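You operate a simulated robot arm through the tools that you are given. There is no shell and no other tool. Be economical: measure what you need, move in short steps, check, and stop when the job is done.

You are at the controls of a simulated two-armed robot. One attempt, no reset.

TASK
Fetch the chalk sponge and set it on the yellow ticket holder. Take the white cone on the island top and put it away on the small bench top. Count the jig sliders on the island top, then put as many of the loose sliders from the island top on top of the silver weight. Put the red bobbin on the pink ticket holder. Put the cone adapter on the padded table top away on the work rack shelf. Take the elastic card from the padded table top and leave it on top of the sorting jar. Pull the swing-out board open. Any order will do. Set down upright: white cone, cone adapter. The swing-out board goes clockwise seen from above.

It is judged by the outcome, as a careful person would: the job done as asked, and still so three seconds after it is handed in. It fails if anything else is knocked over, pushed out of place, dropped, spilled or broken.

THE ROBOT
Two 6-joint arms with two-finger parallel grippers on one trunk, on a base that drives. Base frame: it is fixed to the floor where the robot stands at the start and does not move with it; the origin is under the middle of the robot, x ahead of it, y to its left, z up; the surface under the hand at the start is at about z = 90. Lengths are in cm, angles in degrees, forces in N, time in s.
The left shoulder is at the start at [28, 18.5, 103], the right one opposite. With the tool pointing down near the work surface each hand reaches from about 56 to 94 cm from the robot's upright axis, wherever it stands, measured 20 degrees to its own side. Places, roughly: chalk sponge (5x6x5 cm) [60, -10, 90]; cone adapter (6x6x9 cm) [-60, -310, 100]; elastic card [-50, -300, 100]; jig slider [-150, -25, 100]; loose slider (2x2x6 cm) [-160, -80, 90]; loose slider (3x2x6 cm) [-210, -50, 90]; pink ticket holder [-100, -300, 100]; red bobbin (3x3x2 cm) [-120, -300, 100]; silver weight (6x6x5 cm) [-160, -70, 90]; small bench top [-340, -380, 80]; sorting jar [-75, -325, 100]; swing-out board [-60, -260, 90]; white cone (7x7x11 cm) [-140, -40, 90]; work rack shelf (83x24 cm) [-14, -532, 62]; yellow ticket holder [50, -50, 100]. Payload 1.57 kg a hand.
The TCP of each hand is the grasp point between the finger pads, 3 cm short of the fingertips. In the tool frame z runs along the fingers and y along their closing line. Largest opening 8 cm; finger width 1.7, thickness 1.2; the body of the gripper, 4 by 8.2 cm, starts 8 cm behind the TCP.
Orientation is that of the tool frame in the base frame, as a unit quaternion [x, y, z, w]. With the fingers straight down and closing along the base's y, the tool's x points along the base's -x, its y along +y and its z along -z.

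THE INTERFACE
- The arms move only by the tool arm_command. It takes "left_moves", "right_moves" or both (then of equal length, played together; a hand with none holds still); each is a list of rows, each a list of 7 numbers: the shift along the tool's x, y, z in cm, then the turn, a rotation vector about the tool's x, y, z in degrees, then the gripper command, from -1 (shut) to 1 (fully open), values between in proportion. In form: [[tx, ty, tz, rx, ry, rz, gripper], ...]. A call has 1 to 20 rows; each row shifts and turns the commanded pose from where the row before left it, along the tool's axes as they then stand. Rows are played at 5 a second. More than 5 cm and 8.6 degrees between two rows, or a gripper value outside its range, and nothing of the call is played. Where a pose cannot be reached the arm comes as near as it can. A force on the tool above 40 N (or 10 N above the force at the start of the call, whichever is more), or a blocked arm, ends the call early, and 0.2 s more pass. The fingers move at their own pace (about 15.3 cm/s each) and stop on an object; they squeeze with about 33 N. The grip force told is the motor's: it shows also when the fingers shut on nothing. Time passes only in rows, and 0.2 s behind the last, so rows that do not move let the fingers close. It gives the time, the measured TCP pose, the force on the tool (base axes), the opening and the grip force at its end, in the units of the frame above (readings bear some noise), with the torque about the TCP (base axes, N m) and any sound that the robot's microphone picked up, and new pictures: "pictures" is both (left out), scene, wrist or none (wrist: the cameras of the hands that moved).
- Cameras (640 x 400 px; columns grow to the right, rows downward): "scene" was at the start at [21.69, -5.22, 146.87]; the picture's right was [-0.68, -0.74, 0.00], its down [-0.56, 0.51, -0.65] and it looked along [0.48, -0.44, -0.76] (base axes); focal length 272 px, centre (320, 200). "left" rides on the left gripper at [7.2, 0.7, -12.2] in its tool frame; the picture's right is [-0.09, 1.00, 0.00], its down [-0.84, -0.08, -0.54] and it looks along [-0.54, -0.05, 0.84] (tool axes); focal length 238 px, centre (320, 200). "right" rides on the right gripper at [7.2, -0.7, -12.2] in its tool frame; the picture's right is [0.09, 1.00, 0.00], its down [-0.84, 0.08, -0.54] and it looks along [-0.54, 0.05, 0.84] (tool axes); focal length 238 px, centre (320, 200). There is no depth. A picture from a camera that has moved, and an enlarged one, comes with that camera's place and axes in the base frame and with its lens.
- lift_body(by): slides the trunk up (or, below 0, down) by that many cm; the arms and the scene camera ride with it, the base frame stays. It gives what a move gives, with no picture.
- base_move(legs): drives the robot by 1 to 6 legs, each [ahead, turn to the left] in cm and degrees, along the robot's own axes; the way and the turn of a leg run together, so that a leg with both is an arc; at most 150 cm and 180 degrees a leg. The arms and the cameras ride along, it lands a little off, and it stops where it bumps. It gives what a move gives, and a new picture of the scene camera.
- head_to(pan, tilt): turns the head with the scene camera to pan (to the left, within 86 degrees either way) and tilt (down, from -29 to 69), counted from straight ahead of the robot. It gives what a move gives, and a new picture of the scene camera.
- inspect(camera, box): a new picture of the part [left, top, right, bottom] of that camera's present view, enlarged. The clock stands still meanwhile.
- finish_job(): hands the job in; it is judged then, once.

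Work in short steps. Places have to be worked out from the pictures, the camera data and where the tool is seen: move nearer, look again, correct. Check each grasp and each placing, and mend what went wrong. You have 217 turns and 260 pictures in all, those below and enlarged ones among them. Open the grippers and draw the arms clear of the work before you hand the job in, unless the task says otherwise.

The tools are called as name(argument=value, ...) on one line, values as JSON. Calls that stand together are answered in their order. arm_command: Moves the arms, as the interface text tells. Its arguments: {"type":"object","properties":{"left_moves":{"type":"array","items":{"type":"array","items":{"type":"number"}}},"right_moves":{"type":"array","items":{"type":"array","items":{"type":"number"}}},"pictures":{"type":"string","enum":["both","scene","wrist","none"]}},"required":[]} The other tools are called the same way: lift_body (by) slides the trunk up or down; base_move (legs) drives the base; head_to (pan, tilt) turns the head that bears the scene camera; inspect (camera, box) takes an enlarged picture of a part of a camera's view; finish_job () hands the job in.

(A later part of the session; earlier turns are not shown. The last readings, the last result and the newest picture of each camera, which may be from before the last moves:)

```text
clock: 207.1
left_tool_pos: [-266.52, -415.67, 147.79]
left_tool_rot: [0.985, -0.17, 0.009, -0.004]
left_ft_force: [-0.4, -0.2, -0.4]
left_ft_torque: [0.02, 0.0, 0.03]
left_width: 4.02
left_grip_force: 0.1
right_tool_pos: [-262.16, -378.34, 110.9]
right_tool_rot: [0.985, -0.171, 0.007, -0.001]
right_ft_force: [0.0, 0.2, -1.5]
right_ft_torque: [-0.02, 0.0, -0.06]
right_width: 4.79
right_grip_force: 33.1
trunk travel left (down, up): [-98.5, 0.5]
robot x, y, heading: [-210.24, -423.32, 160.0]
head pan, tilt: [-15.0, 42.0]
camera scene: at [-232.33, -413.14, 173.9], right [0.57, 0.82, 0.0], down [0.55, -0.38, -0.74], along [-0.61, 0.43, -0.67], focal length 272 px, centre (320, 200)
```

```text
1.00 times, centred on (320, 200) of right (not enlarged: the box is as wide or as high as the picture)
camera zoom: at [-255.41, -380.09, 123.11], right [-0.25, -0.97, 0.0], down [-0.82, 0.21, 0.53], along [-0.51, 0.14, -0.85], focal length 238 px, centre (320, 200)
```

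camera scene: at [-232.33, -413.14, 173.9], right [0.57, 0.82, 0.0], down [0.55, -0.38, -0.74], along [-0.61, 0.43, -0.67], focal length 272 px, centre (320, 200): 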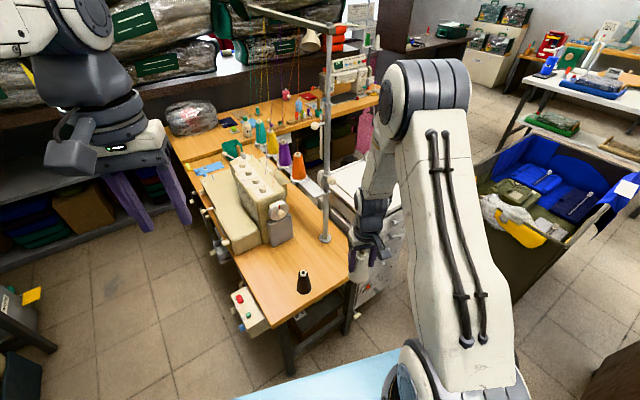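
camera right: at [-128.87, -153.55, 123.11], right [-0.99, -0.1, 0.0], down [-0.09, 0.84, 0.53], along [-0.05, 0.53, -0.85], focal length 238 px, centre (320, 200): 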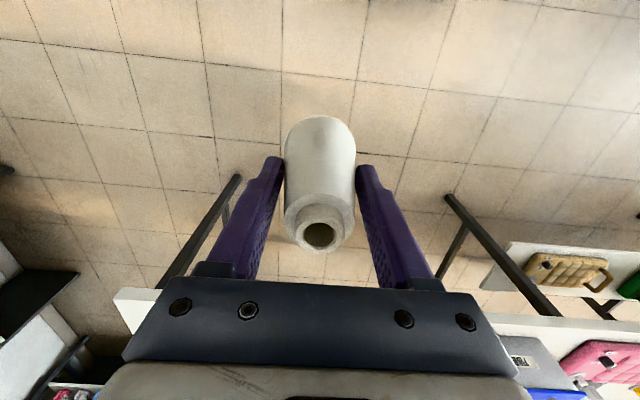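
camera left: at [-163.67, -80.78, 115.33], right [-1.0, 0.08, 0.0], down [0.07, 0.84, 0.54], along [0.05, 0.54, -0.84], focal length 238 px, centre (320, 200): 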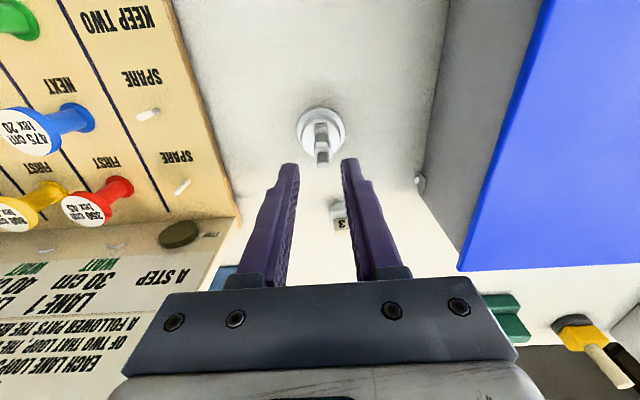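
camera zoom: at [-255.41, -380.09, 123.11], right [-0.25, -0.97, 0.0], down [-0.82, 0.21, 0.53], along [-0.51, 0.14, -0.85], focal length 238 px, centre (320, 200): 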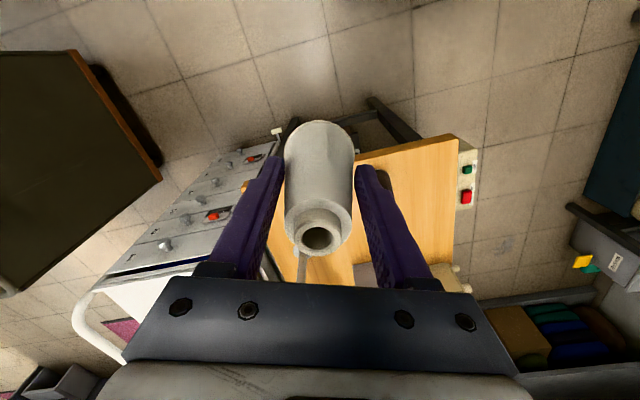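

Best free spot is about [-291,-394], between the black cone (about [-281,-386]), the machine and the edges. I move the right hand to my centreline at height, then drive 12 cm forward.

arm_command(right_moves=[[0, 4, 0, 0, 0, 0, -1], [0, 4, 0, 0, 0, 0, -1], [0, 4, 0, 0, 0, 0, -1], [0, 4, 0, 0, 0, 0, -1], [0, 4, 0, 0, 0, 0, -1], [0, 3, 0, 0, 0, 0, -1], [0, 0, 0, 0, 0, 0, -1]], left_moves=[[2, 3, 0, 0, 0, 0, 0], [2, 3, 0, 0, 0, 0, 0], [0, 4, 0, 0, 0, 0, 0], [0, 4, 0, 0, 0, 0, 0], [0, 4, 0, 0, 0, 0, 0], [0, 0, 0, 0, 0, 0, 0], [0, 0, 0, 0, 0, 0, 0]], pictures="none")

base_move(legs=[[12, 0]])

inspect(camera="right", box=[0, 0, 640, 400])

```text
clock: 208.7
left_tool_pos: [-268.81, -434.14, 147.93]
left_tool_rot: [0.986, -0.169, 0.009, -0.003]
left_ft_force: [0.5, 0.3, 0.3]
left_ft_torque: [0.01, -0.01, -0.01]
left_width: 3.99
left_grip_force: 0.0
right_tool_pos: [-269.76, -400.19, 110.82]
right_tool_rot: [0.985, -0.172, 0.006, -0.001]
right_ft_force: [0.5, -0.4, -1.8]
right_ft_torque: [-0.06, 0.0, -0.01]
right_width: 4.76
right_grip_force: 32.9
trunk travel left (down, up): [-98.5, 0.5]
robot x, y, heading: [-210.48, -423.58, 160.1]
head pan, tilt: [-15.0, 42.0]
```

```text
clock: 210.0
left_tool_pos: [-280.12, -429.76, 147.91]
left_tool_rot: [0.985, -0.171, 0.01, -0.004]
left_ft_force: [-0.3, -0.6, -0.1]
left_ft_torque: [0.01, 0.0, -0.06]
left_width: 4.0
left_grip_force: 0.0
right_tool_pos: [-281.01, -395.84, 110.95]
right_tool_rot: [0.985, -0.173, 0.006, -0.002]
right_ft_force: [0.0, 0.2, -1.4]
right_ft_torque: [-0.03, 0.0, -0.02]
right_width: 4.79
right_grip_force: 33.3
trunk travel left (down, up): [-98.5, 0.5]
robot x, y, heading: [-221.41, -419.4, 159.9]
head pan, tilt: [-15.0, 42.0]
camera scene: at [-243.58, -409.01, 173.88], right [0.57, 0.82, 0.0], down [0.55, -0.38, -0.74], along [-0.61, 0.43, -0.67], focal length 272 px, centre (320, 200)
```

scene: 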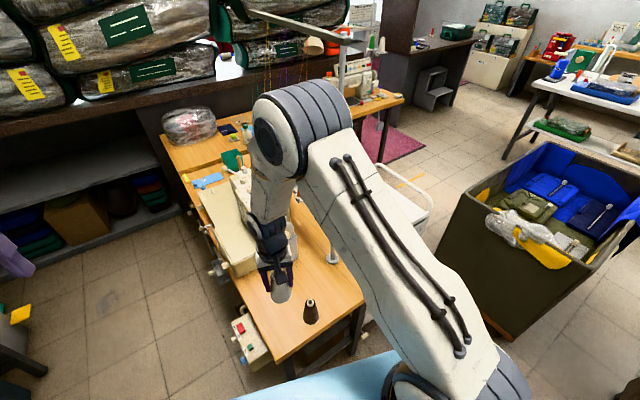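

```text
1.00 times, centred on (320, 200) of right (not enlarged: the box is as wide or as high as the picture)
camera zoom: at [-274.33, -397.6, 123.04], right [-0.25, -0.97, 0.0], down [-0.82, 0.21, 0.53], along [-0.51, 0.14, -0.85], focal length 238 px, centre (320, 200)
```

zoom: 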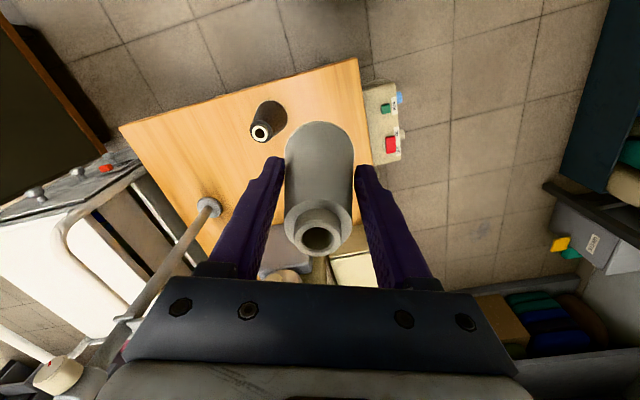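

Target [-291,-394] confirmed clear. I move there at height and lower the trunk 18 cm, then look.

arm_command(right_moves=[[-3.3, 0.6, 0, 0, 0, 0, -1], [-3.3, 0.6, 0, 0, 0, 0, -1], [-3.4, 0.5, 0, 0, 0, 0, -1], [0, 0, 0, 0, 0, 0, -1]], pictures="none")

lift_body(by=-18)

inspect(camera="right", box=[0, 0, 640, 400])

inspect(camera="scene", box=[160, 160, 400, 380])

```text
clock: 211.0
left_tool_pos: [-280.08, -429.95, 147.84]
left_tool_rot: [0.985, -0.171, 0.01, -0.004]
left_ft_force: [0.5, -0.9, -0.7]
left_ft_torque: [0.0, 0.0, 0.02]
left_width: 3.98
left_grip_force: 0.1
right_tool_pos: [-291.2, -394.33, 110.71]
right_tool_rot: [0.985, -0.172, 0.006, -0.002]
right_ft_force: [-0.7, 0.1, -1.4]
right_ft_torque: [-0.03, -0.02, -0.02]
right_width: 4.76
right_grip_force: 33.0
trunk travel left (down, up): [-98.5, 0.5]
robot x, y, heading: [-221.82, -419.33, 159.7]
head pan, tilt: [-15.0, 42.0]
```

```text
clock: 213.0
left_tool_pos: [-280.16, -429.88, 129.84]
left_tool_rot: [0.985, -0.171, 0.009, -0.004]
left_ft_force: [0.5, 0.1, -0.5]
left_ft_torque: [-0.01, -0.01, 0.01]
left_width: 4.01
left_grip_force: 0.1
right_tool_pos: [-291.09, -394.47, 92.81]
right_tool_rot: [0.985, -0.173, 0.006, -0.002]
right_ft_force: [0.7, -0.3, -0.8]
right_ft_torque: [-0.03, -0.01, -0.01]
right_width: 4.78
right_grip_force: 32.5
trunk travel left (down, up): [-80.5, 18.5]
robot x, y, heading: [-221.59, -419.46, 160.1]
head pan, tilt: [-15.0, 42.0]
```

```text
1.00 times, centred on (320, 200) of right (not enlarged: the box is as wide or as high as the picture)
camera zoom: at [-284.46, -396.17, 104.94], right [-0.25, -0.97, 0.0], down [-0.82, 0.21, 0.53], along [-0.51, 0.14, -0.85], focal length 238 px, centre (320, 200)
```

zoom: 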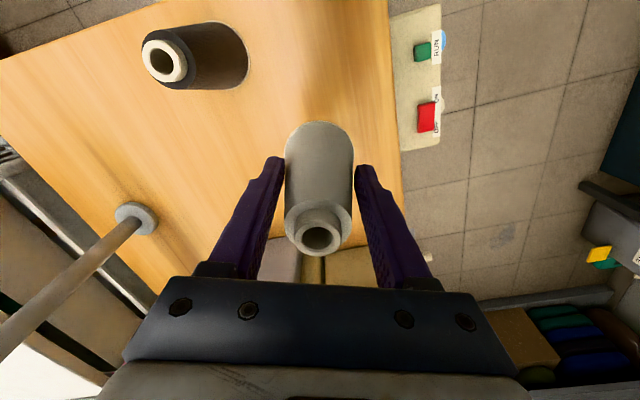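

```text
1.82 times, centred on (280, 270) of scene
camera zoom: at [-243.55, -409.02, 155.9], right [0.57, 0.82, 0.0], down [0.55, -0.38, -0.74], along [-0.61, 0.43, -0.67], focal length 495 px, centre (393, 73)
```

zoom: 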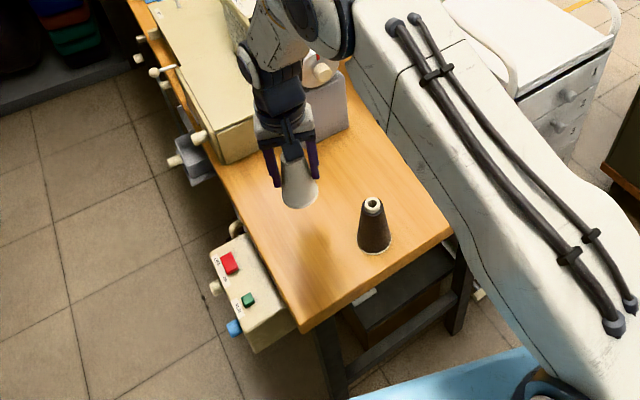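

Clear spot below. I lower the cone in steps until contact.

arm_command(right_moves=[[0, 0, 2, 0, 0, 0, -1], [0, 0, 2, 0, 0, 0, -1], [0, 0, 1.5, 0, 0, 0, -1], [0, 0, 0, 0, 0, 0, -1]], pictures="none")

arm_command(right_moves=[[0, 0, 0.5, 0, 0, 0, -1], [0, 0, 0, 0, 0, 0, -1], [0, 0, 0.3, 0, 0, 0, -1], [0, 0, 0, 0, 0, 0, -1]], pictures="none")

inspect(camera="scene", box=[220, 200, 320, 300])

```text
clock: 214.0
left_tool_pos: [-280.0, -430.0, 129.84]
left_tool_rot: [0.985, -0.171, 0.01, -0.004]
left_ft_force: [0.0, 0.3, 0.0]
left_ft_torque: [0.02, 0.03, 0.0]
left_width: 4.0
left_grip_force: 0.1
right_tool_pos: [-291.12, -394.44, 87.28]
right_tool_rot: [0.985, -0.173, 0.006, -0.001]
right_ft_force: [0.9, 0.2, -2.0]
right_ft_torque: [0.02, 0.0, -0.01]
right_width: 4.78
right_grip_force: 32.5
trunk travel left (down, up): [-80.5, 18.5]
robot x, y, heading: [-221.66, -419.26, 159.9]
head pan, tilt: [-15.0, 42.0]
```

```text
clock: 215.0
left_tool_pos: [-279.99, -429.91, 129.82]
left_tool_rot: [0.985, -0.171, 0.01, -0.003]
left_ft_force: [-0.1, -0.1, 0.0]
left_ft_torque: [-0.02, 0.01, 0.03]
left_width: 3.98
left_grip_force: 0.0
right_tool_pos: [-291.01, -394.36, 86.53]
right_tool_rot: [0.985, -0.172, 0.006, -0.002]
right_ft_force: [-0.2, -0.1, -1.0]
right_ft_torque: [-0.01, 0.0, 0.0]
right_width: 4.78
right_grip_force: 32.7
trunk travel left (down, up): [-80.5, 18.5]
robot x, y, heading: [-221.7, -419.54, 159.8]
head pan, tilt: [-15.0, 42.0]
```

```text
4.00 times, centred on (270, 250) of scene
camera zoom: at [-243.56, -409.02, 155.89], right [0.57, 0.82, 0.0], down [0.55, -0.38, -0.74], along [-0.61, 0.43, -0.67], focal length 1088 px, centre (520, 0)
```

zoom: 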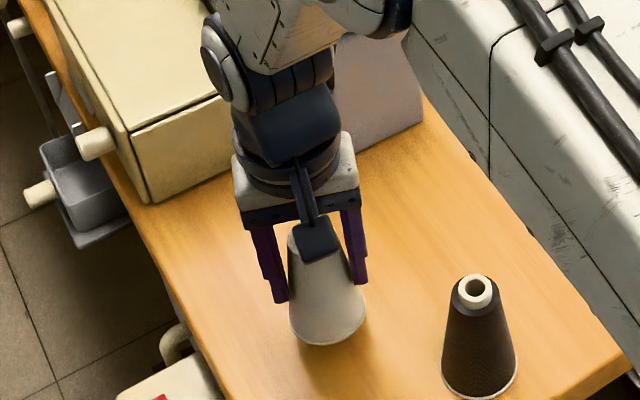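

Close to the surface. I continue down in 0.3 cm steps.

arm_command(right_moves=[[0, 0, 0.4, 0, 0, 0, -1], [0, 0, 0, 0, 0, 0, -1], [0, 0, 0.4, 0, 0, 0, -1], [0, 0, 0, 0, 0, 0, -1]], pictures="none")

arm_command(right_moves=[[0, 0, 0.4, 0, 0, 0, -1], [0, 0, 0, 0, 0, 0, -1]], pictures="none")

arm_command(right_moves=[[0, 0, 0.3, 0, 0, 0, -1], [0, 0, 0, 0, 0, 0, -1]], pictures="none")

```text
clock: 216.0
left_tool_pos: [-279.99, -429.84, 129.83]
left_tool_rot: [0.985, -0.17, 0.01, -0.003]
left_ft_force: [-0.9, 0.3, -0.4]
left_ft_torque: [-0.04, 0.0, -0.04]
left_width: 3.98
left_grip_force: 0.0
right_tool_pos: [-291.0, -394.45, 85.56]
right_tool_rot: [0.985, -0.173, 0.005, -0.002]
right_ft_force: [-1.2, 0.2, -2.1]
right_ft_torque: [-0.02, 0.01, 0.01]
right_width: 4.76
right_grip_force: 32.8
trunk travel left (down, up): [-80.5, 18.5]
robot x, y, heading: [-221.58, -419.02, 160.0]
head pan, tilt: [-15.0, 42.0]
```

```text
clock: 216.6
left_tool_pos: [-280.09, -430.08, 129.9]
left_tool_rot: [0.985, -0.171, 0.011, -0.004]
left_ft_force: [0.5, -1.0, 0.0]
left_ft_torque: [0.01, 0.0, -0.01]
left_width: 3.99
left_grip_force: 0.0
right_tool_pos: [-290.95, -394.63, 85.32]
right_tool_rot: [0.985, -0.173, 0.006, -0.001]
right_ft_force: [0.3, 0.1, -1.0]
right_ft_torque: [0.01, -0.04, 0.01]
right_width: 4.78
right_grip_force: 33.4
trunk travel left (down, up): [-80.5, 18.5]
robot x, y, heading: [-221.41, -419.23, 160.0]
head pan, tilt: [-15.0, 42.0]
```

```text
clock: 217.2
left_tool_pos: [-280.17, -429.94, 129.91]
left_tool_rot: [0.985, -0.171, 0.011, -0.004]
left_ft_force: [-1.1, 0.0, 0.7]
left_ft_torque: [-0.01, 0.02, 0.01]
left_width: 4.0
left_grip_force: 0.0
right_tool_pos: [-291.18, -394.47, 85.07]
right_tool_rot: [0.985, -0.173, 0.006, -0.001]
right_ft_force: [0.1, -0.7, -1.1]
right_ft_torque: [-0.03, -0.02, -0.01]
right_width: 4.78
right_grip_force: 33.7
trunk travel left (down, up): [-80.5, 18.5]
robot x, y, heading: [-221.44, -419.32, 159.9]
head pan, tilt: [-15.0, 42.0]
```

arm_command(right_moves=[[0, 0, 0.4, 0, 0, 0, -1], [0, 0, 0, 0, 0, 0, -1]], pictures="none")

arm_command(right_moves=[[0, 0, 0.4, 0, 0, 0, -1], [0, 0, 0, 0, 0, 0, -1]], pictures="none")

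inspect(camera="scene", box=[220, 200, 320, 300])

```text
clock: 217.8
left_tool_pos: [-280.13, -429.93, 129.84]
left_tool_rot: [0.985, -0.171, 0.01, -0.004]
left_ft_force: [-0.2, 0.6, -0.4]
left_ft_torque: [0.03, 0.01, 0.0]
left_width: 4.0
left_grip_force: 0.1
right_tool_pos: [-291.12, -394.42, 84.62]
right_tool_rot: [0.985, -0.173, 0.005, -0.001]
right_ft_force: [0.7, 0.0, -0.7]
right_ft_torque: [0.0, 0.0, -0.04]
right_width: 4.77
right_grip_force: 33.0
trunk travel left (down, up): [-80.5, 18.5]
robot x, y, heading: [-221.47, -419.15, 159.8]
head pan, tilt: [-15.0, 42.0]
```

```text
clock: 218.4
left_tool_pos: [-280.03, -429.88, 130.01]
left_tool_rot: [0.985, -0.171, 0.011, -0.004]
left_ft_force: [0.3, 0.4, 0.2]
left_ft_torque: [-0.01, 0.0, 0.01]
left_width: 3.98
left_grip_force: 0.1
right_tool_pos: [-291.1, -394.51, 84.19]
right_tool_rot: [0.985, -0.173, 0.007, -0.002]
right_ft_force: [-0.1, -0.7, -1.6]
right_ft_torque: [0.02, 0.0, 0.0]
right_width: 4.79
right_grip_force: 32.7
trunk travel left (down, up): [-80.5, 18.5]
robot x, y, heading: [-221.58, -419.31, 160.3]
head pan, tilt: [-15.0, 42.0]
```

```text
4.00 times, centred on (270, 250) of scene
camera zoom: at [-243.56, -409.02, 155.89], right [0.57, 0.82, 0.0], down [0.55, -0.38, -0.74], along [-0.61, 0.43, -0.67], focal length 1088 px, centre (520, 0)
```

zoom: 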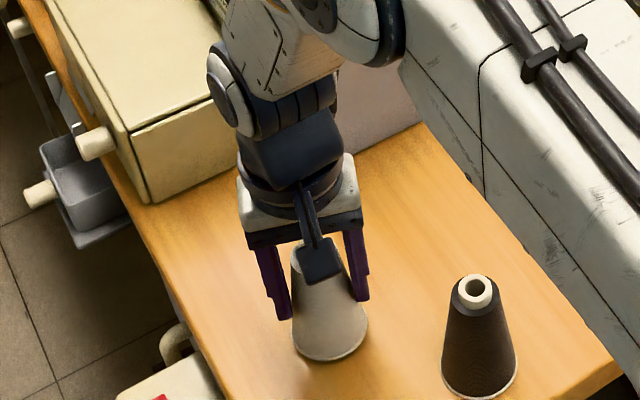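

arm_command(right_moves=[[0, 0, 0.4, 0, 0, 0, -1], [0, 0, 0, 0, 0, 0, -1], [0, 0, 0.3, 0, 0, 0, -1], [0, 0, 0, 0, 0, 0, -1]], pictures="none")

arm_command(right_moves=[[0, 0, 0.3, 0, 0, 0, -1], [0, 0, 0, 0, 0, 0, -1]], pictures="none")

arm_command(right_moves=[[0, 0, 0.3, 0, 0, 0, -1], [0, 0, 0, 0, 0, 0, -1]], pictures="none")

```text
clock: 219.4
left_tool_pos: [-279.91, -429.93, 129.96]
left_tool_rot: [0.985, -0.17, 0.01, -0.003]
left_ft_force: [-0.2, 0.7, -0.5]
left_ft_torque: [0.03, -0.01, 0.0]
left_width: 3.99
left_grip_force: 0.1
right_tool_pos: [-291.03, -394.36, 83.67]
right_tool_rot: [0.985, -0.173, 0.005, -0.002]
right_ft_force: [9.4, -1.6, 28.5]
right_ft_torque: [0.2, 0.11, -0.04]
right_width: 4.78
right_grip_force: 32.6
trunk travel left (down, up): [-80.5, 18.5]
robot x, y, heading: [-221.34, -419.27, 160.1]
head pan, tilt: [-15.0, 42.0]
```

```text
clock: 220.0
left_tool_pos: [-279.93, -429.86, 129.94]
left_tool_rot: [0.985, -0.172, 0.009, -0.004]
left_ft_force: [0.1, 0.3, -0.5]
left_ft_torque: [0.01, 0.03, 0.02]
left_width: 3.99
left_grip_force: 0.1
right_tool_pos: [-291.11, -394.34, 83.31]
right_tool_rot: [0.985, -0.173, 0.002, -0.001]
right_ft_force: [1.3, 4.6, 33.1]
right_ft_torque: [0.26, 0.21, -0.02]
right_width: 4.86
right_grip_force: 32.7
trunk travel left (down, up): [-80.5, 18.5]
robot x, y, heading: [-221.12, -419.09, 160.0]
head pan, tilt: [-15.0, 42.0]
```

```text
clock: 220.6
left_tool_pos: [-279.92, -429.94, 129.94]
left_tool_rot: [0.985, -0.171, 0.009, -0.004]
left_ft_force: [-0.4, 0.5, -0.3]
left_ft_torque: [-0.02, -0.02, -0.02]
left_width: 4.0
left_grip_force: 0.1
right_tool_pos: [-291.23, -394.47, 82.92]
right_tool_rot: [0.985, -0.173, 0.003, -0.001]
right_ft_force: [-1.1, 9.0, 32.6]
right_ft_torque: [0.44, 0.29, -0.04]
right_width: 4.95
right_grip_force: 32.8
trunk travel left (down, up): [-80.5, 18.5]
robot x, y, heading: [-221.82, -419.31, 160.0]
head pan, tilt: [-15.0, 42.0]
```

The cone stands on the bench. I open and rise, lifting with the trunk as well.

arm_command(right_moves=[[0, 0, 0, 0, 0, 0, -0.2], [0, 0, 0, 0, 0, 0, 0.5], [0, 0, 0, 0, 0, 0, 1], [0, 0, 0, 0, 0, 0, 1], [0, 0, -3, 0, 0, 0, 1], [0, 0, -4, 0, 0, 0, 1], [0, 0, 0, 0, 0, 0, 1]], pictures="wrist")

lift_body(by=18)

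inspect(camera="scene", box=[200, 180, 360, 340])

```text
clock: 222.2
left_tool_pos: [-280.02, -429.82, 129.92]
left_tool_rot: [0.985, -0.171, 0.009, -0.004]
left_ft_force: [0.4, -0.1, 0.9]
left_ft_torque: [0.01, 0.0, 0.0]
left_width: 3.99
left_grip_force: 0.0
right_tool_pos: [-290.94, -394.62, 89.8]
right_tool_rot: [0.985, -0.172, 0.006, -0.001]
right_ft_force: [-0.3, -0.1, 0.2]
right_ft_torque: [-0.03, -0.04, -0.03]
right_width: 8.02
right_grip_force: 0.0
trunk travel left (down, up): [-80.5, 18.5]
robot x, y, heading: [-221.41, -419.02, 159.9]
head pan, tilt: [-15.0, 42.0]
camera right: at [-284.27, -396.26, 101.92], right [-0.25, -0.97, 0.0], down [-0.82, 0.21, 0.53], along [-0.51, 0.14, -0.85], focal length 238 px, centre (320, 200)
```

right: 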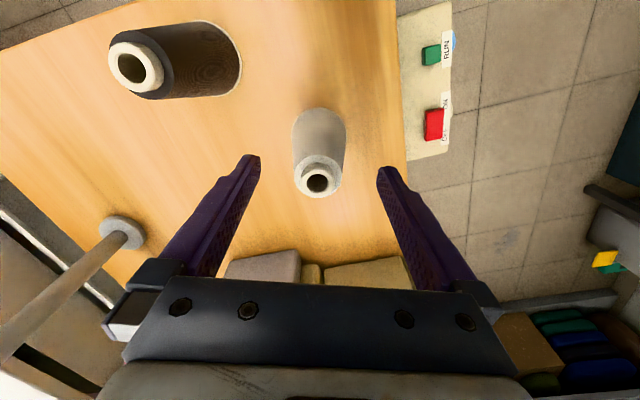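

```text
clock: 224.2
left_tool_pos: [-280.04, -429.94, 147.88]
left_tool_rot: [0.985, -0.171, 0.01, -0.002]
left_ft_force: [0.3, 0.8, -0.2]
left_ft_torque: [0.0, 0.0, -0.02]
left_width: 4.04
left_grip_force: 0.0
right_tool_pos: [-290.98, -394.46, 107.65]
right_tool_rot: [0.985, -0.173, 0.006, -0.001]
right_ft_force: [0.4, 0.7, -0.3]
right_ft_torque: [0.03, -0.01, 0.0]
right_width: 8.01
right_grip_force: 0.0
trunk travel left (down, up): [-98.5, 0.5]
robot x, y, heading: [-221.44, -419.44, 160.0]
head pan, tilt: [-15.0, 42.0]
```

```text
2.50 times, centred on (280, 260) of scene
camera zoom: at [-243.56, -409.01, 173.89], right [0.57, 0.82, 0.0], down [0.55, -0.38, -0.74], along [-0.61, 0.43, -0.67], focal length 680 px, centre (420, 50)
```

zoom: 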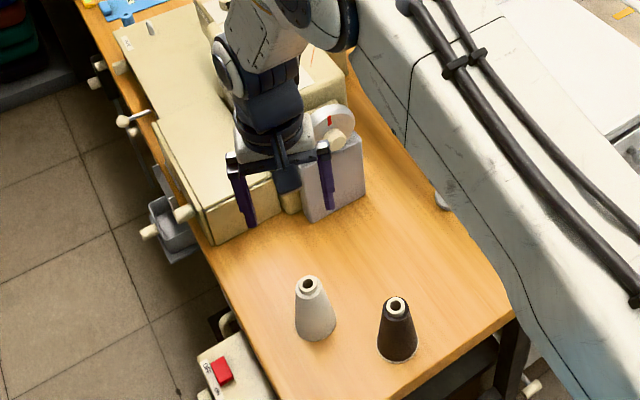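

White cone stands upright on the bench. I retract the right hand, back out and return along the aisle to the corridor east of the padded table.

arm_command(right_moves=[[4, 0, -1, 0, 0, 0, 0.5], [4, 0, -1, 0, 0, 0, 0.5], [4, -2, -1, 0, 0, 0, 0.5], [4, -2, -1, 0, 0, 0, 0.5], [0, -3, -1, 0, 0, 0, 0.5], [0, 0, 0, 0, 0, 0, 0.5]], pictures="none")

base_move(legs=[[-12, 0], [0, 20], [-120, 0], [-105, 0]])

```text
clock: 225.6
left_tool_pos: [-280.04, -429.74, 147.86]
left_tool_rot: [0.985, -0.172, 0.01, -0.003]
left_ft_force: [-0.4, 0.5, 0.0]
left_ft_torque: [0.03, 0.01, 0.0]
left_width: 4.01
left_grip_force: 0.1
right_tool_pos: [-273.55, -393.59, 113.1]
right_tool_rot: [0.985, -0.173, 0.006, -0.001]
right_ft_force: [0.4, 0.3, 0.1]
right_ft_torque: [-0.01, -0.01, 0.0]
right_width: 6.0
right_grip_force: 0.0
trunk travel left (down, up): [-98.5, 0.5]
robot x, y, heading: [-221.65, -419.32, 160.0]
head pan, tilt: [-15.0, 42.0]
```

```text
clock: 238.5
left_tool_pos: [-39.25, -454.43, 147.9]
left_tool_rot: [1.0, -0.013, 0.009, -0.005]
left_ft_force: [-0.3, -0.5, -0.7]
left_ft_torque: [0.04, 0.01, -0.01]
left_width: 4.01
left_grip_force: 0.1
right_tool_pos: [-44.49, -418.06, 112.99]
right_tool_rot: [1.0, -0.016, 0.005, -0.002]
right_ft_force: [0.7, 0.1, 0.4]
right_ft_torque: [-0.01, 0.02, 0.03]
right_width: 6.01
right_grip_force: 0.1
trunk travel left (down, up): [-98.5, 0.5]
robot x, y, heading: [12.91, -426.38, 178.0]
head pan, tilt: [-15.0, 42.0]
camera scene: at [-11.08, -423.24, 173.9], right [0.29, 0.96, 0.0], down [0.64, -0.19, -0.74], along [-0.71, 0.21, -0.67], focal length 272 px, centre (320, 200)
```

scene: 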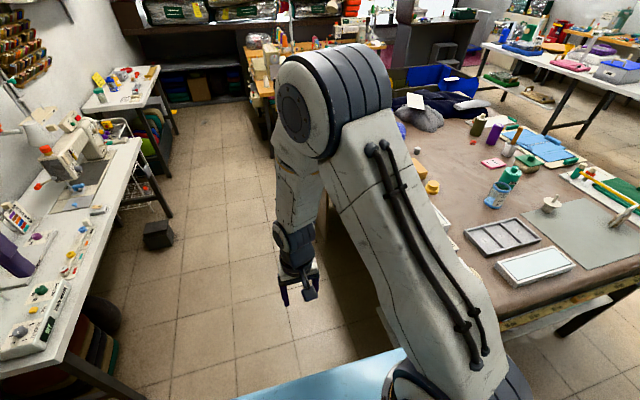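

Now north along the corridor and turn to face the padded table from the east, with the right hand raised.

arm_command(right_moves=[[1, -3, -4, 0, 0, 0, 0.5], [1, -3, -4, 0, 0, 0, 0.5], [1, -3, -4, 0, 0, 0, 0.5], [0, -3, -3, 0, 0, 0, 0.5], [0, 0, 0, 0, 0, 0, 0.5]], pictures="none")

base_move(legs=[[0, -89], [112, 0], [0, 91]])

head_to(pan=0, tilt=40)

```text
refused: row 1 steps farther than a row can; nothing moved
```

```text
clock: 251.9
left_tool_pos: [-36.66, -342.47, 147.85]
left_tool_rot: [1.0, -0.01, 0.01, -0.005]
left_ft_force: [0.1, -0.3, -0.7]
left_ft_torque: [-0.01, 0.0, -0.01]
left_width: 3.98
left_grip_force: 0.0
right_tool_pos: [-42.21, -306.09, 113.11]
right_tool_rot: [1.0, -0.013, 0.006, -0.002]
right_ft_force: [0.3, 0.5, -0.3]
right_ft_torque: [-0.01, 0.0, -0.01]
right_width: 6.01
right_grip_force: 0.1
trunk travel left (down, up): [-98.5, 0.5]
robot x, y, heading: [15.5, -313.92, 178.7]
head pan, tilt: [-15.0, 42.0]
camera scene: at [-8.68, -311.07, 173.89], right [0.28, 0.96, 0.0], down [0.64, -0.19, -0.74], along [-0.71, 0.21, -0.67], focal length 272 px, centre (320, 200)
```

scene: 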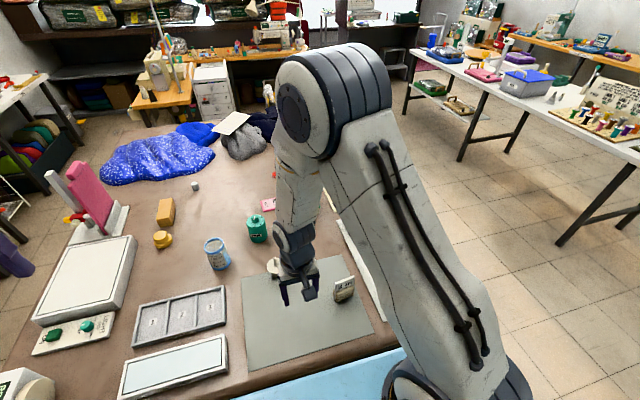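

```text
clock: 252.6
left_tool_pos: [-36.7, -342.5, 147.87]
left_tool_rot: [1.0, -0.01, 0.01, -0.005]
left_ft_force: [0.4, -0.1, -0.5]
left_ft_torque: [-0.02, 0.01, -0.02]
left_width: 4.01
left_grip_force: 0.1
right_tool_pos: [-42.34, -306.17, 113.07]
right_tool_rot: [1.0, -0.012, 0.005, -0.003]
right_ft_force: [0.9, 0.0, 0.5]
right_ft_torque: [-0.01, 0.01, 0.02]
right_width: 6.0
right_grip_force: 0.1
trunk travel left (down, up): [-98.5, 0.5]
robot x, y, heading: [15.57, -314.16, 178.7]
head pan, tilt: [0.0, 40.0]
camera scene: at [-9.16, -313.21, 174.19], right [0.03, 1.0, 0.0], down [0.64, -0.02, -0.77], along [-0.77, 0.02, -0.64], focal length 272 px, centre (320, 200)
```

scene: 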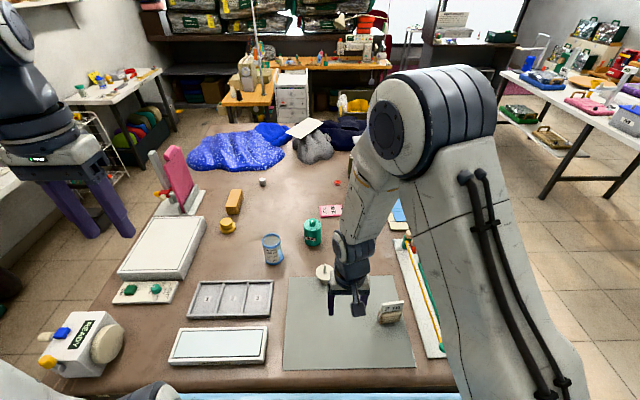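

Good view. I zoom on the jar, card and adapter.

inspect(camera="scene", box=[250, 170, 430, 340])

inspect(camera="right", box=[0, 0, 640, 400])

```text
2.35 times, centred on (340, 255) of scene
camera zoom: at [-9.16, -313.21, 174.19], right [0.03, 1.0, 0.0], down [0.64, -0.02, -0.77], along [-0.77, 0.02, -0.64], focal length 640 px, centre (273, 71)
```

zoom: 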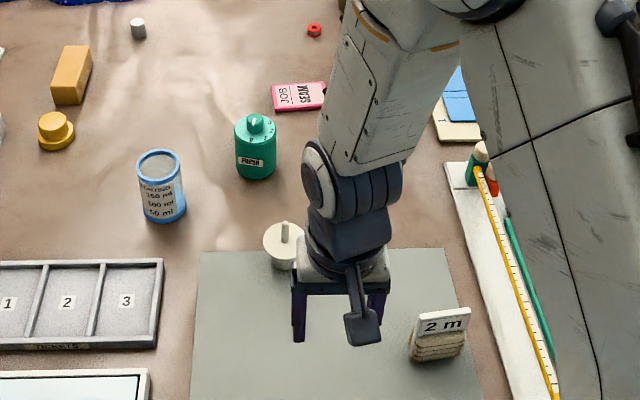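

```text
1.00 times, centred on (320, 200) of right (not enlarged: the box is as wide or as high as the picture)
camera zoom: at [-35.24, -305.56, 125.23], right [0.07, -1.0, 0.0], down [-0.84, -0.06, 0.53], along [-0.53, -0.03, -0.85], focal length 238 px, centre (320, 200)
```

zoom: 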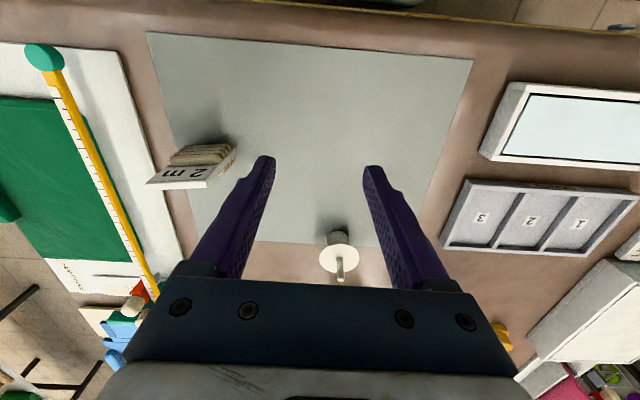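

inspect(camera="scene", box=[255, 220, 345, 280])

inspect(camera="right", box=[130, 120, 270, 210])

inspect(camera="right", box=[290, 210, 390, 300])

```text
6.67 times, centred on (300, 250) of scene
camera zoom: at [-9.16, -313.21, 174.19], right [0.03, 1.0, 0.0], down [0.64, -0.02, -0.77], along [-0.77, 0.02, -0.64], focal length 1814 px, centre (453, -133)
```

zoom: 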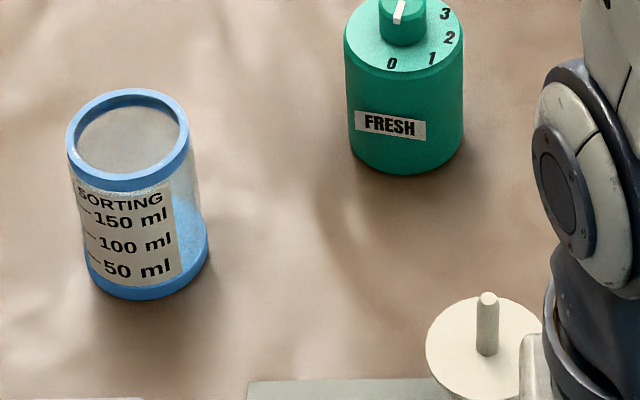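

```text
4.44 times, centred on (200, 165) of right
camera zoom: at [-35.24, -305.56, 125.23], right [0.07, -1.0, 0.0], down [-0.84, -0.06, 0.53], along [-0.53, -0.03, -0.85], focal length 1059 px, centre (853, 356)
```

zoom: 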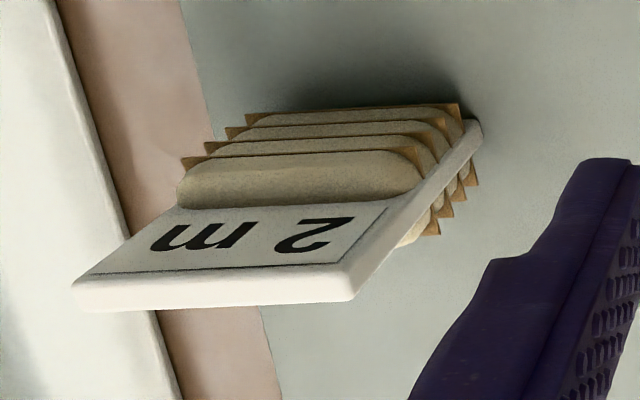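

```text
4.44 times, centred on (340, 255) of right
camera zoom: at [-35.24, -305.56, 125.23], right [0.07, -1.0, 0.0], down [-0.84, -0.06, 0.53], along [-0.53, -0.03, -0.85], focal length 1059 px, centre (231, -44)
```

zoom: 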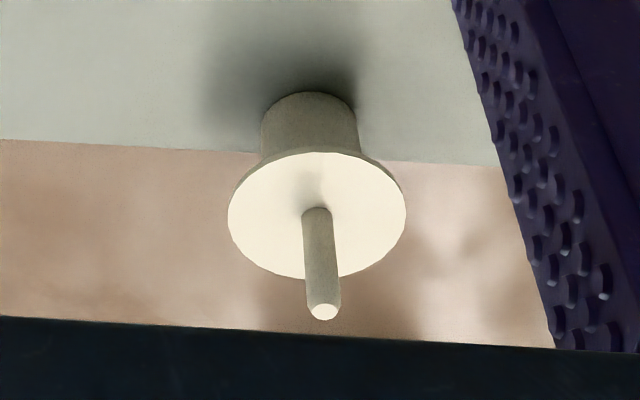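

The items are clear: SORTING jar at about [-71,-328] (top z≈105), elastic card "2 m" standing at about [-46,-293.5] (top z≈107), cone adapter at [-62,-310], pink JOB SEAM holder beyond. I raise the right hand, go above the card and yaw the tool -90°.

arm_command(right_moves=[[0, 0, -3, 0, 0, 0, 0.3], [0, 0, -3, 0, 0, 0, 0.3], [-1.3, -4, 0, 0, 0, 0, 0.3], [-1.3, -4, 0, 0, 0, 0, 0.3], [-1.2, -4, 0, 0, 0, 0, 0.3], [0, 0, 0, 0, 0, -8, 0.3], [0, 0, 0, 0, 0, -8, 0.3], [0, 0, 0, 0, 0, -8, 0.3], [0, 0, 0, 0, 0, -8, 0.3], [0, 0, 0, 0, 0, -8, 0.3], [0, 0, 0, 0, 0, -8, 0.3], [0, 0, 0, 0, 0, -8, 0.3], [0, 0, 0, 0, 0, -8, 0.3], [0, 0, 0, 0, 0, -8, 0.3], [0, 0, 0, 0, 0, -8, 0.3], [0, 0, 0, 0, 0, -8, 0.3], [0, 0, 0, 0, 0, 0, 0.3]], pictures="both")

```text
clock: 256.2
left_tool_pos: [-36.69, -342.56, 147.86]
left_tool_rot: [1.0, -0.01, 0.01, -0.006]
left_ft_force: [-0.1, -0.4, -0.4]
left_ft_torque: [0.01, -0.02, 0.0]
left_width: 4.0
left_grip_force: 0.0
right_tool_pos: [-45.66, -294.06, 119.15]
right_tool_rot: [0.726, 0.687, 0.005, 0.002]
right_ft_force: [0.2, 0.7, -0.1]
right_ft_torque: [0.0, -0.03, 0.01]
right_width: 5.18
right_grip_force: 0.1
trunk travel left (down, up): [-98.5, 0.5]
robot x, y, heading: [15.68, -313.97, 178.8]
head pan, tilt: [0.0, 40.0]
camera scene: at [-9.16, -313.21, 174.19], right [0.03, 1.0, 0.0], down [0.64, -0.02, -0.77], along [-0.77, 0.02, -0.64], focal length 272 px, centre (320, 200)
camera right: at [-46.25, -286.87, 131.24], right [1.0, 0.04, 0.01], down [0.02, -0.84, 0.54], along [0.03, -0.54, -0.84], focal length 238 px, centre (320, 200)
```

scene: 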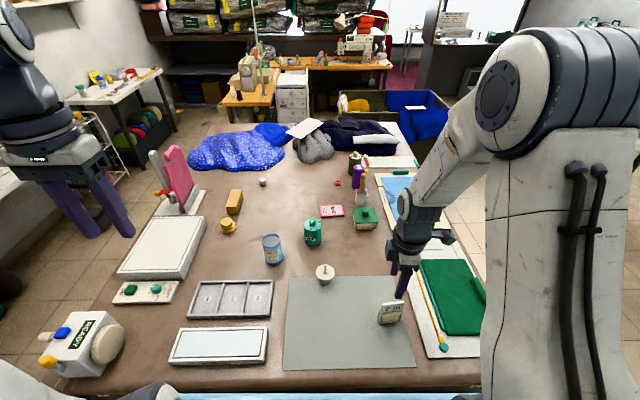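
right: 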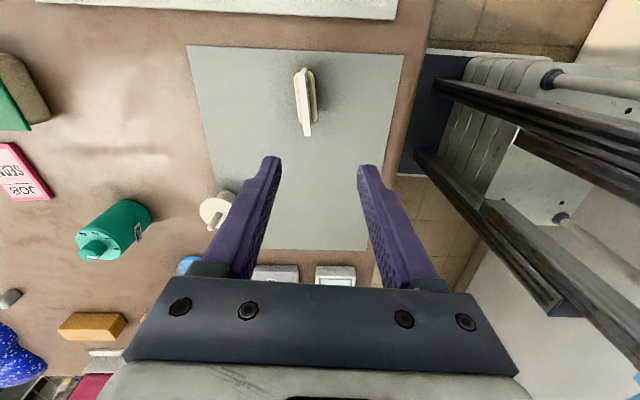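

The yaw works. The card's top edge is centred about [-47.5,-292.3], z≈105.5. I move over and lower to just above it.

arm_command(right_moves=[[0.9, -0.9, 2, 0, 0, 3, 0], [0.9, -0.9, 2.5, 0, 0, 0, -0.1], [0, 0, 3.5, 0, 0, 0, -0.2], [0, 0, 0, 0, 0, 0, -0.2]], pictures="wrist")

inspect(camera="scene", box=[350, 240, 450, 340])

```text
clock: 257.2
left_tool_pos: [-36.7, -342.41, 147.93]
left_tool_rot: [1.0, -0.01, 0.01, -0.005]
left_ft_force: [0.1, 0.9, -0.4]
left_ft_torque: [0.0, 0.0, -0.01]
left_width: 3.97
left_grip_force: 0.0
right_tool_pos: [-47.23, -291.88, 111.16]
right_tool_rot: [0.744, 0.668, 0.005, 0.002]
right_ft_force: [-1.0, -0.4, 0.0]
right_ft_torque: [-0.01, -0.01, -0.02]
right_width: 3.19
right_grip_force: 0.1
trunk travel left (down, up): [-98.5, 0.5]
robot x, y, heading: [15.66, -313.95, 178.8]
head pan, tilt: [0.0, 40.0]
camera right: at [-47.3, -284.55, 123.18], right [1.0, -0.02, 0.01], down [-0.02, -0.84, 0.54], along [0.0, -0.54, -0.84], focal length 238 px, centre (320, 200)
```

right: 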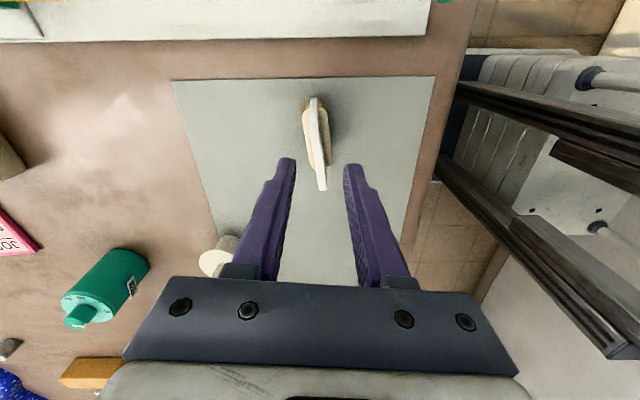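

```text
4.00 times, centred on (400, 290) of scene
camera zoom: at [-9.19, -313.21, 174.19], right [0.03, 1.0, 0.0], down [0.64, -0.02, -0.77], along [-0.77, 0.02, -0.64], focal length 1088 px, centre (0, -160)
```

zoom: 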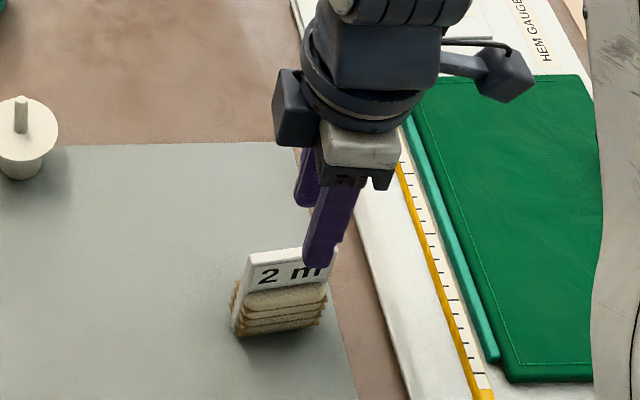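

Aligned across the card. I lower to grip its top 2–3 cm and close.

arm_command(right_moves=[[-0.5, 0, 2, 0, 0, 0, -0.3], [0, 0, 2, 0, 0, 0, -0.3], [0, 0, 1.8, 0, 0, 0, -0.3], [0, 0, 0, 0, 0, 0, -0.3]], pictures="wrist")

inspect(camera="scene", box=[350, 240, 450, 340])

```text
clock: 258.2
left_tool_pos: [-36.73, -342.47, 147.77]
left_tool_rot: [1.0, -0.01, 0.009, -0.005]
left_ft_force: [0.1, -0.1, 0.7]
left_ft_torque: [0.01, -0.03, 0.02]
left_width: 4.0
left_grip_force: 0.1
right_tool_pos: [-47.18, -292.17, 105.24]
right_tool_rot: [0.745, 0.667, 0.005, 0.002]
right_ft_force: [-1.4, -0.1, 0.8]
right_ft_torque: [0.0, -0.03, 0.01]
right_width: 2.82
right_grip_force: 0.2
trunk travel left (down, up): [-98.5, 0.5]
robot x, y, heading: [15.54, -313.93, 178.5]
head pan, tilt: [0.0, 40.0]
camera right: at [-47.32, -284.97, 117.33], right [1.0, -0.02, 0.01], down [-0.02, -0.84, 0.54], along [0.0, -0.54, -0.84], focal length 238 px, centre (320, 200)
```

right: 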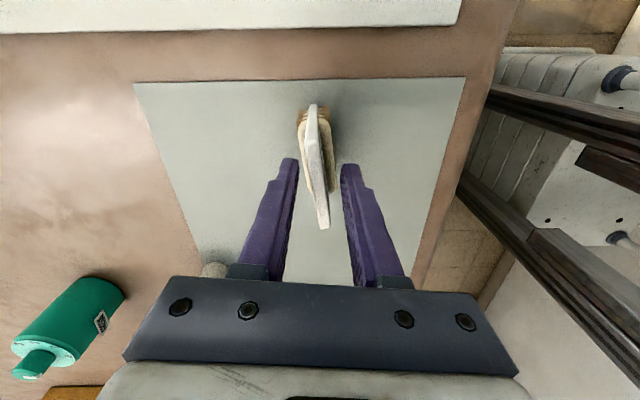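

```text
4.00 times, centred on (400, 290) of scene
camera zoom: at [-9.18, -313.21, 174.19], right [0.03, 1.0, 0.0], down [0.64, -0.02, -0.77], along [-0.77, 0.02, -0.64], focal length 1088 px, centre (0, -160)
```

zoom: 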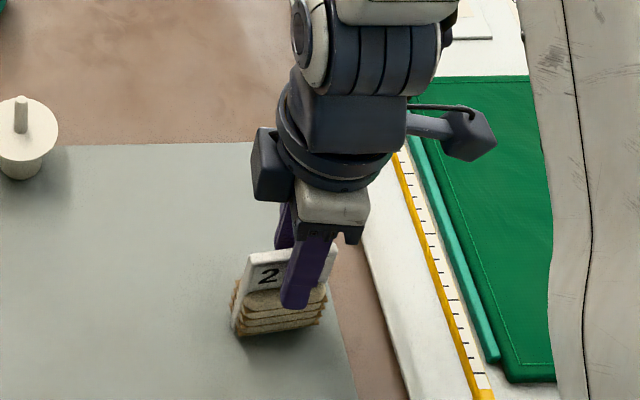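

arm_command(right_moves=[[0, 0, 0, 0, 0, 4, -0.3], [0, 0, 0, 0, 0, 0, -0.6], [0, 0, 0, 0, 0, 0, -1], [0, 0, 0, 0, 0, 0, -1], [0, 0, 0, 0, 0, 0, -1]], pictures="none")

inspect(camera="scene", box=[350, 240, 450, 340])

```text
clock: 259.4
left_tool_pos: [-36.69, -342.44, 147.86]
left_tool_rot: [1.0, -0.01, 0.01, -0.006]
left_ft_force: [0.0, 0.6, 0.1]
left_ft_torque: [0.03, -0.01, 0.02]
left_width: 3.98
left_grip_force: 0.0
right_tool_pos: [-47.15, -292.26, 105.2]
right_tool_rot: [0.768, 0.64, 0.006, 0.003]
right_ft_force: [0.5, 0.0, -0.5]
right_ft_torque: [0.01, 0.0, 0.03]
right_width: 0.67
right_grip_force: 26.4
trunk travel left (down, up): [-98.5, 0.5]
robot x, y, heading: [15.62, -313.81, 178.7]
head pan, tilt: [0.0, 40.0]
```

```text
4.00 times, centred on (400, 290) of scene
camera zoom: at [-9.17, -313.21, 174.19], right [0.03, 1.0, 0.0], down [0.64, -0.02, -0.77], along [-0.77, 0.02, -0.64], focal length 1088 px, centre (0, -160)
```

zoom: 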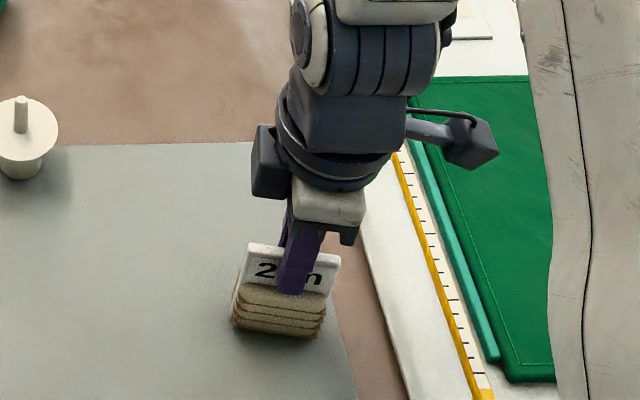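

Gripped (0.67 cm thick). I lift 15 cm and carry it toward the jar, still hanging.

arm_command(right_moves=[[0, 0, -4, 0, 0, 0, -1], [0, 0, -4, 0, 0, 0, -1], [0, 0, -4, 0, 0, 0, -1], [0, 0, -3, 0, 0, 0, -1], [-4.06, -1.41, 0, 0, 0, 0, -1], [-4.06, -1.41, 0, 0, 0, 0, -1], [-4.06, -1.41, 0, 0, 0, 0, -1], [-4.06, -1.41, 0, 0, 0, 0, -1], [-4.06, -1.41, 0, 0, 0, 0, -1], [-4.06, -1.41, 0, 0, 0, 0, -1], [-4.06, -1.41, 0, 0, 0, 0, -1], [-4.06, -1.41, 0, 0, 0, 0, -1], [0, 0, 0, 0, 0, 0, -1]], pictures="scene")

```text
clock: 262.2
left_tool_pos: [-36.6, -342.4, 147.96]
left_tool_rot: [1.0, -0.009, 0.009, -0.004]
left_ft_force: [1.6, -0.2, -0.3]
left_ft_torque: [-0.02, -0.02, -0.01]
left_width: 3.97
left_grip_force: 0.1
right_tool_pos: [-64.61, -322.5, 119.57]
right_tool_rot: [0.768, 0.64, 0.006, 0.002]
right_ft_force: [0.3, 0.1, 0.0]
right_ft_torque: [0.0, -0.02, -0.01]
right_width: 0.72
right_grip_force: 26.4
trunk travel left (down, up): [-98.5, 0.5]
robot x, y, heading: [15.33, -313.92, 178.6]
head pan, tilt: [0.0, 40.0]
camera scene: at [-9.19, -313.23, 174.19], right [0.03, 1.0, 0.0], down [0.64, -0.02, -0.77], along [-0.77, 0.02, -0.64], focal length 272 px, centre (320, 200)
```

scene: 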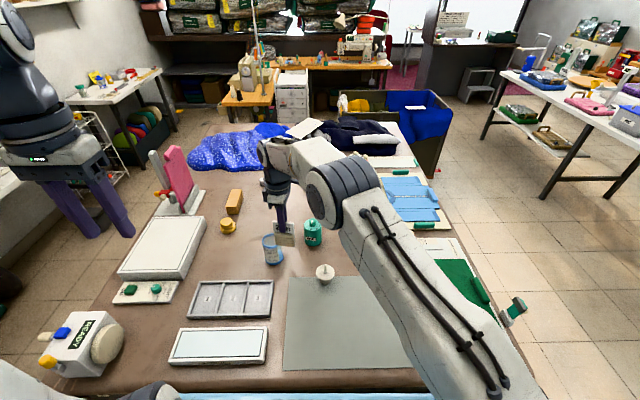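

Held. Now yaw -30° and pitch the fingers to horizontal (card flat, pointing away).

arm_command(right_moves=[[0, 0, 0, 0, 0, -7.5, -1], [0, 0, 0, 0, 0, -7.5, -1], [0, 0, 0, 0, 0, -7.5, -1], [0, 0, 0, 0, 0, -7.5, -1], [0, 0, 0, 8.2, 0, 0, -1], [0, 0, 0, 8.2, 0, 0, -1], [0, 0, 0, 8.2, 0, 0, -1], [0, 0, 0, 8.2, 0, 0, -1], [0, 0, 0, 8.2, 0, 0, -1], [0, 0, 0, 8.2, 0, 0, -1], [0, 0, 0, 8.2, 0, 0, -1], [0, 0, 0, 8.2, 0, 0, -1], [0, 0, 0, 8.2, 0, 0, -1], [0, 0, 0, 8.2, 0, 0, -1], [0, 0, 0, 8, 0, 0, -1], [0, 0, 0, 0, 0, 0, -1]], pictures="both")

```text
clock: 265.6
left_tool_pos: [-36.68, -342.51, 147.91]
left_tool_rot: [1.0, -0.009, 0.009, -0.005]
left_ft_force: [0.5, -0.5, 0.6]
left_ft_torque: [0.03, 0.0, 0.0]
left_width: 4.01
left_grip_force: 0.1
right_tool_pos: [-64.63, -321.32, 119.72]
right_tool_rot: [0.436, 0.621, -0.514, -0.4]
right_ft_force: [0.2, -0.3, -0.4]
right_ft_torque: [0.03, -0.02, -0.01]
right_width: 0.7
right_grip_force: 26.9
right hand out of reach, approached as far as the arm can: row 9, 10
trunk travel left (down, up): [-98.5, 0.5]
robot x, y, heading: [15.59, -313.97, 178.8]
head pan, tilt: [0.0, 40.0]
camera scene: at [-9.18, -313.22, 174.19], right [0.03, 1.0, 0.0], down [0.64, -0.02, -0.77], along [-0.77, 0.02, -0.64], focal length 272 px, centre (320, 200)
camera right: at [-55.52, -310.89, 122.44], right [0.1, 0.18, -0.98], down [0.77, -0.63, -0.03], along [-0.63, -0.75, -0.2], focal length 238 px, centre (320, 200)
```

scene: 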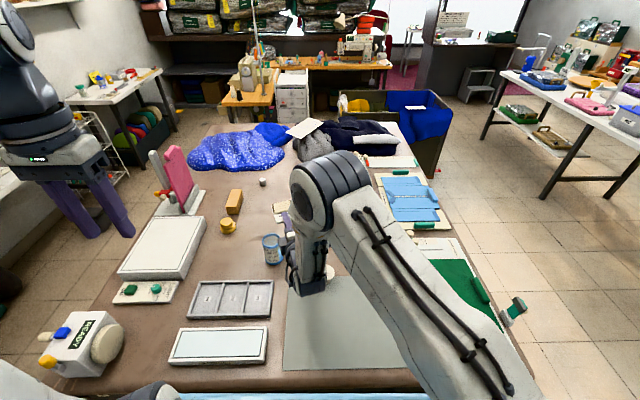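
right: 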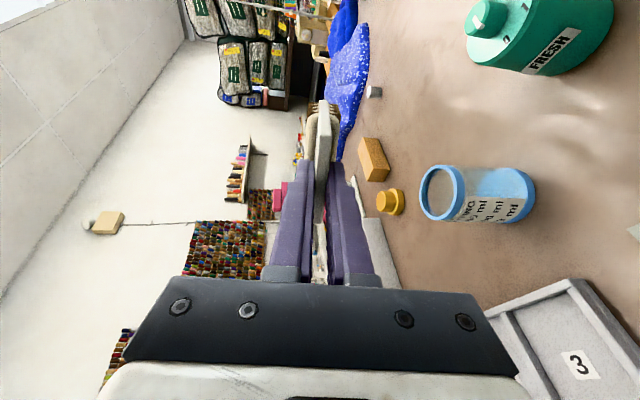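

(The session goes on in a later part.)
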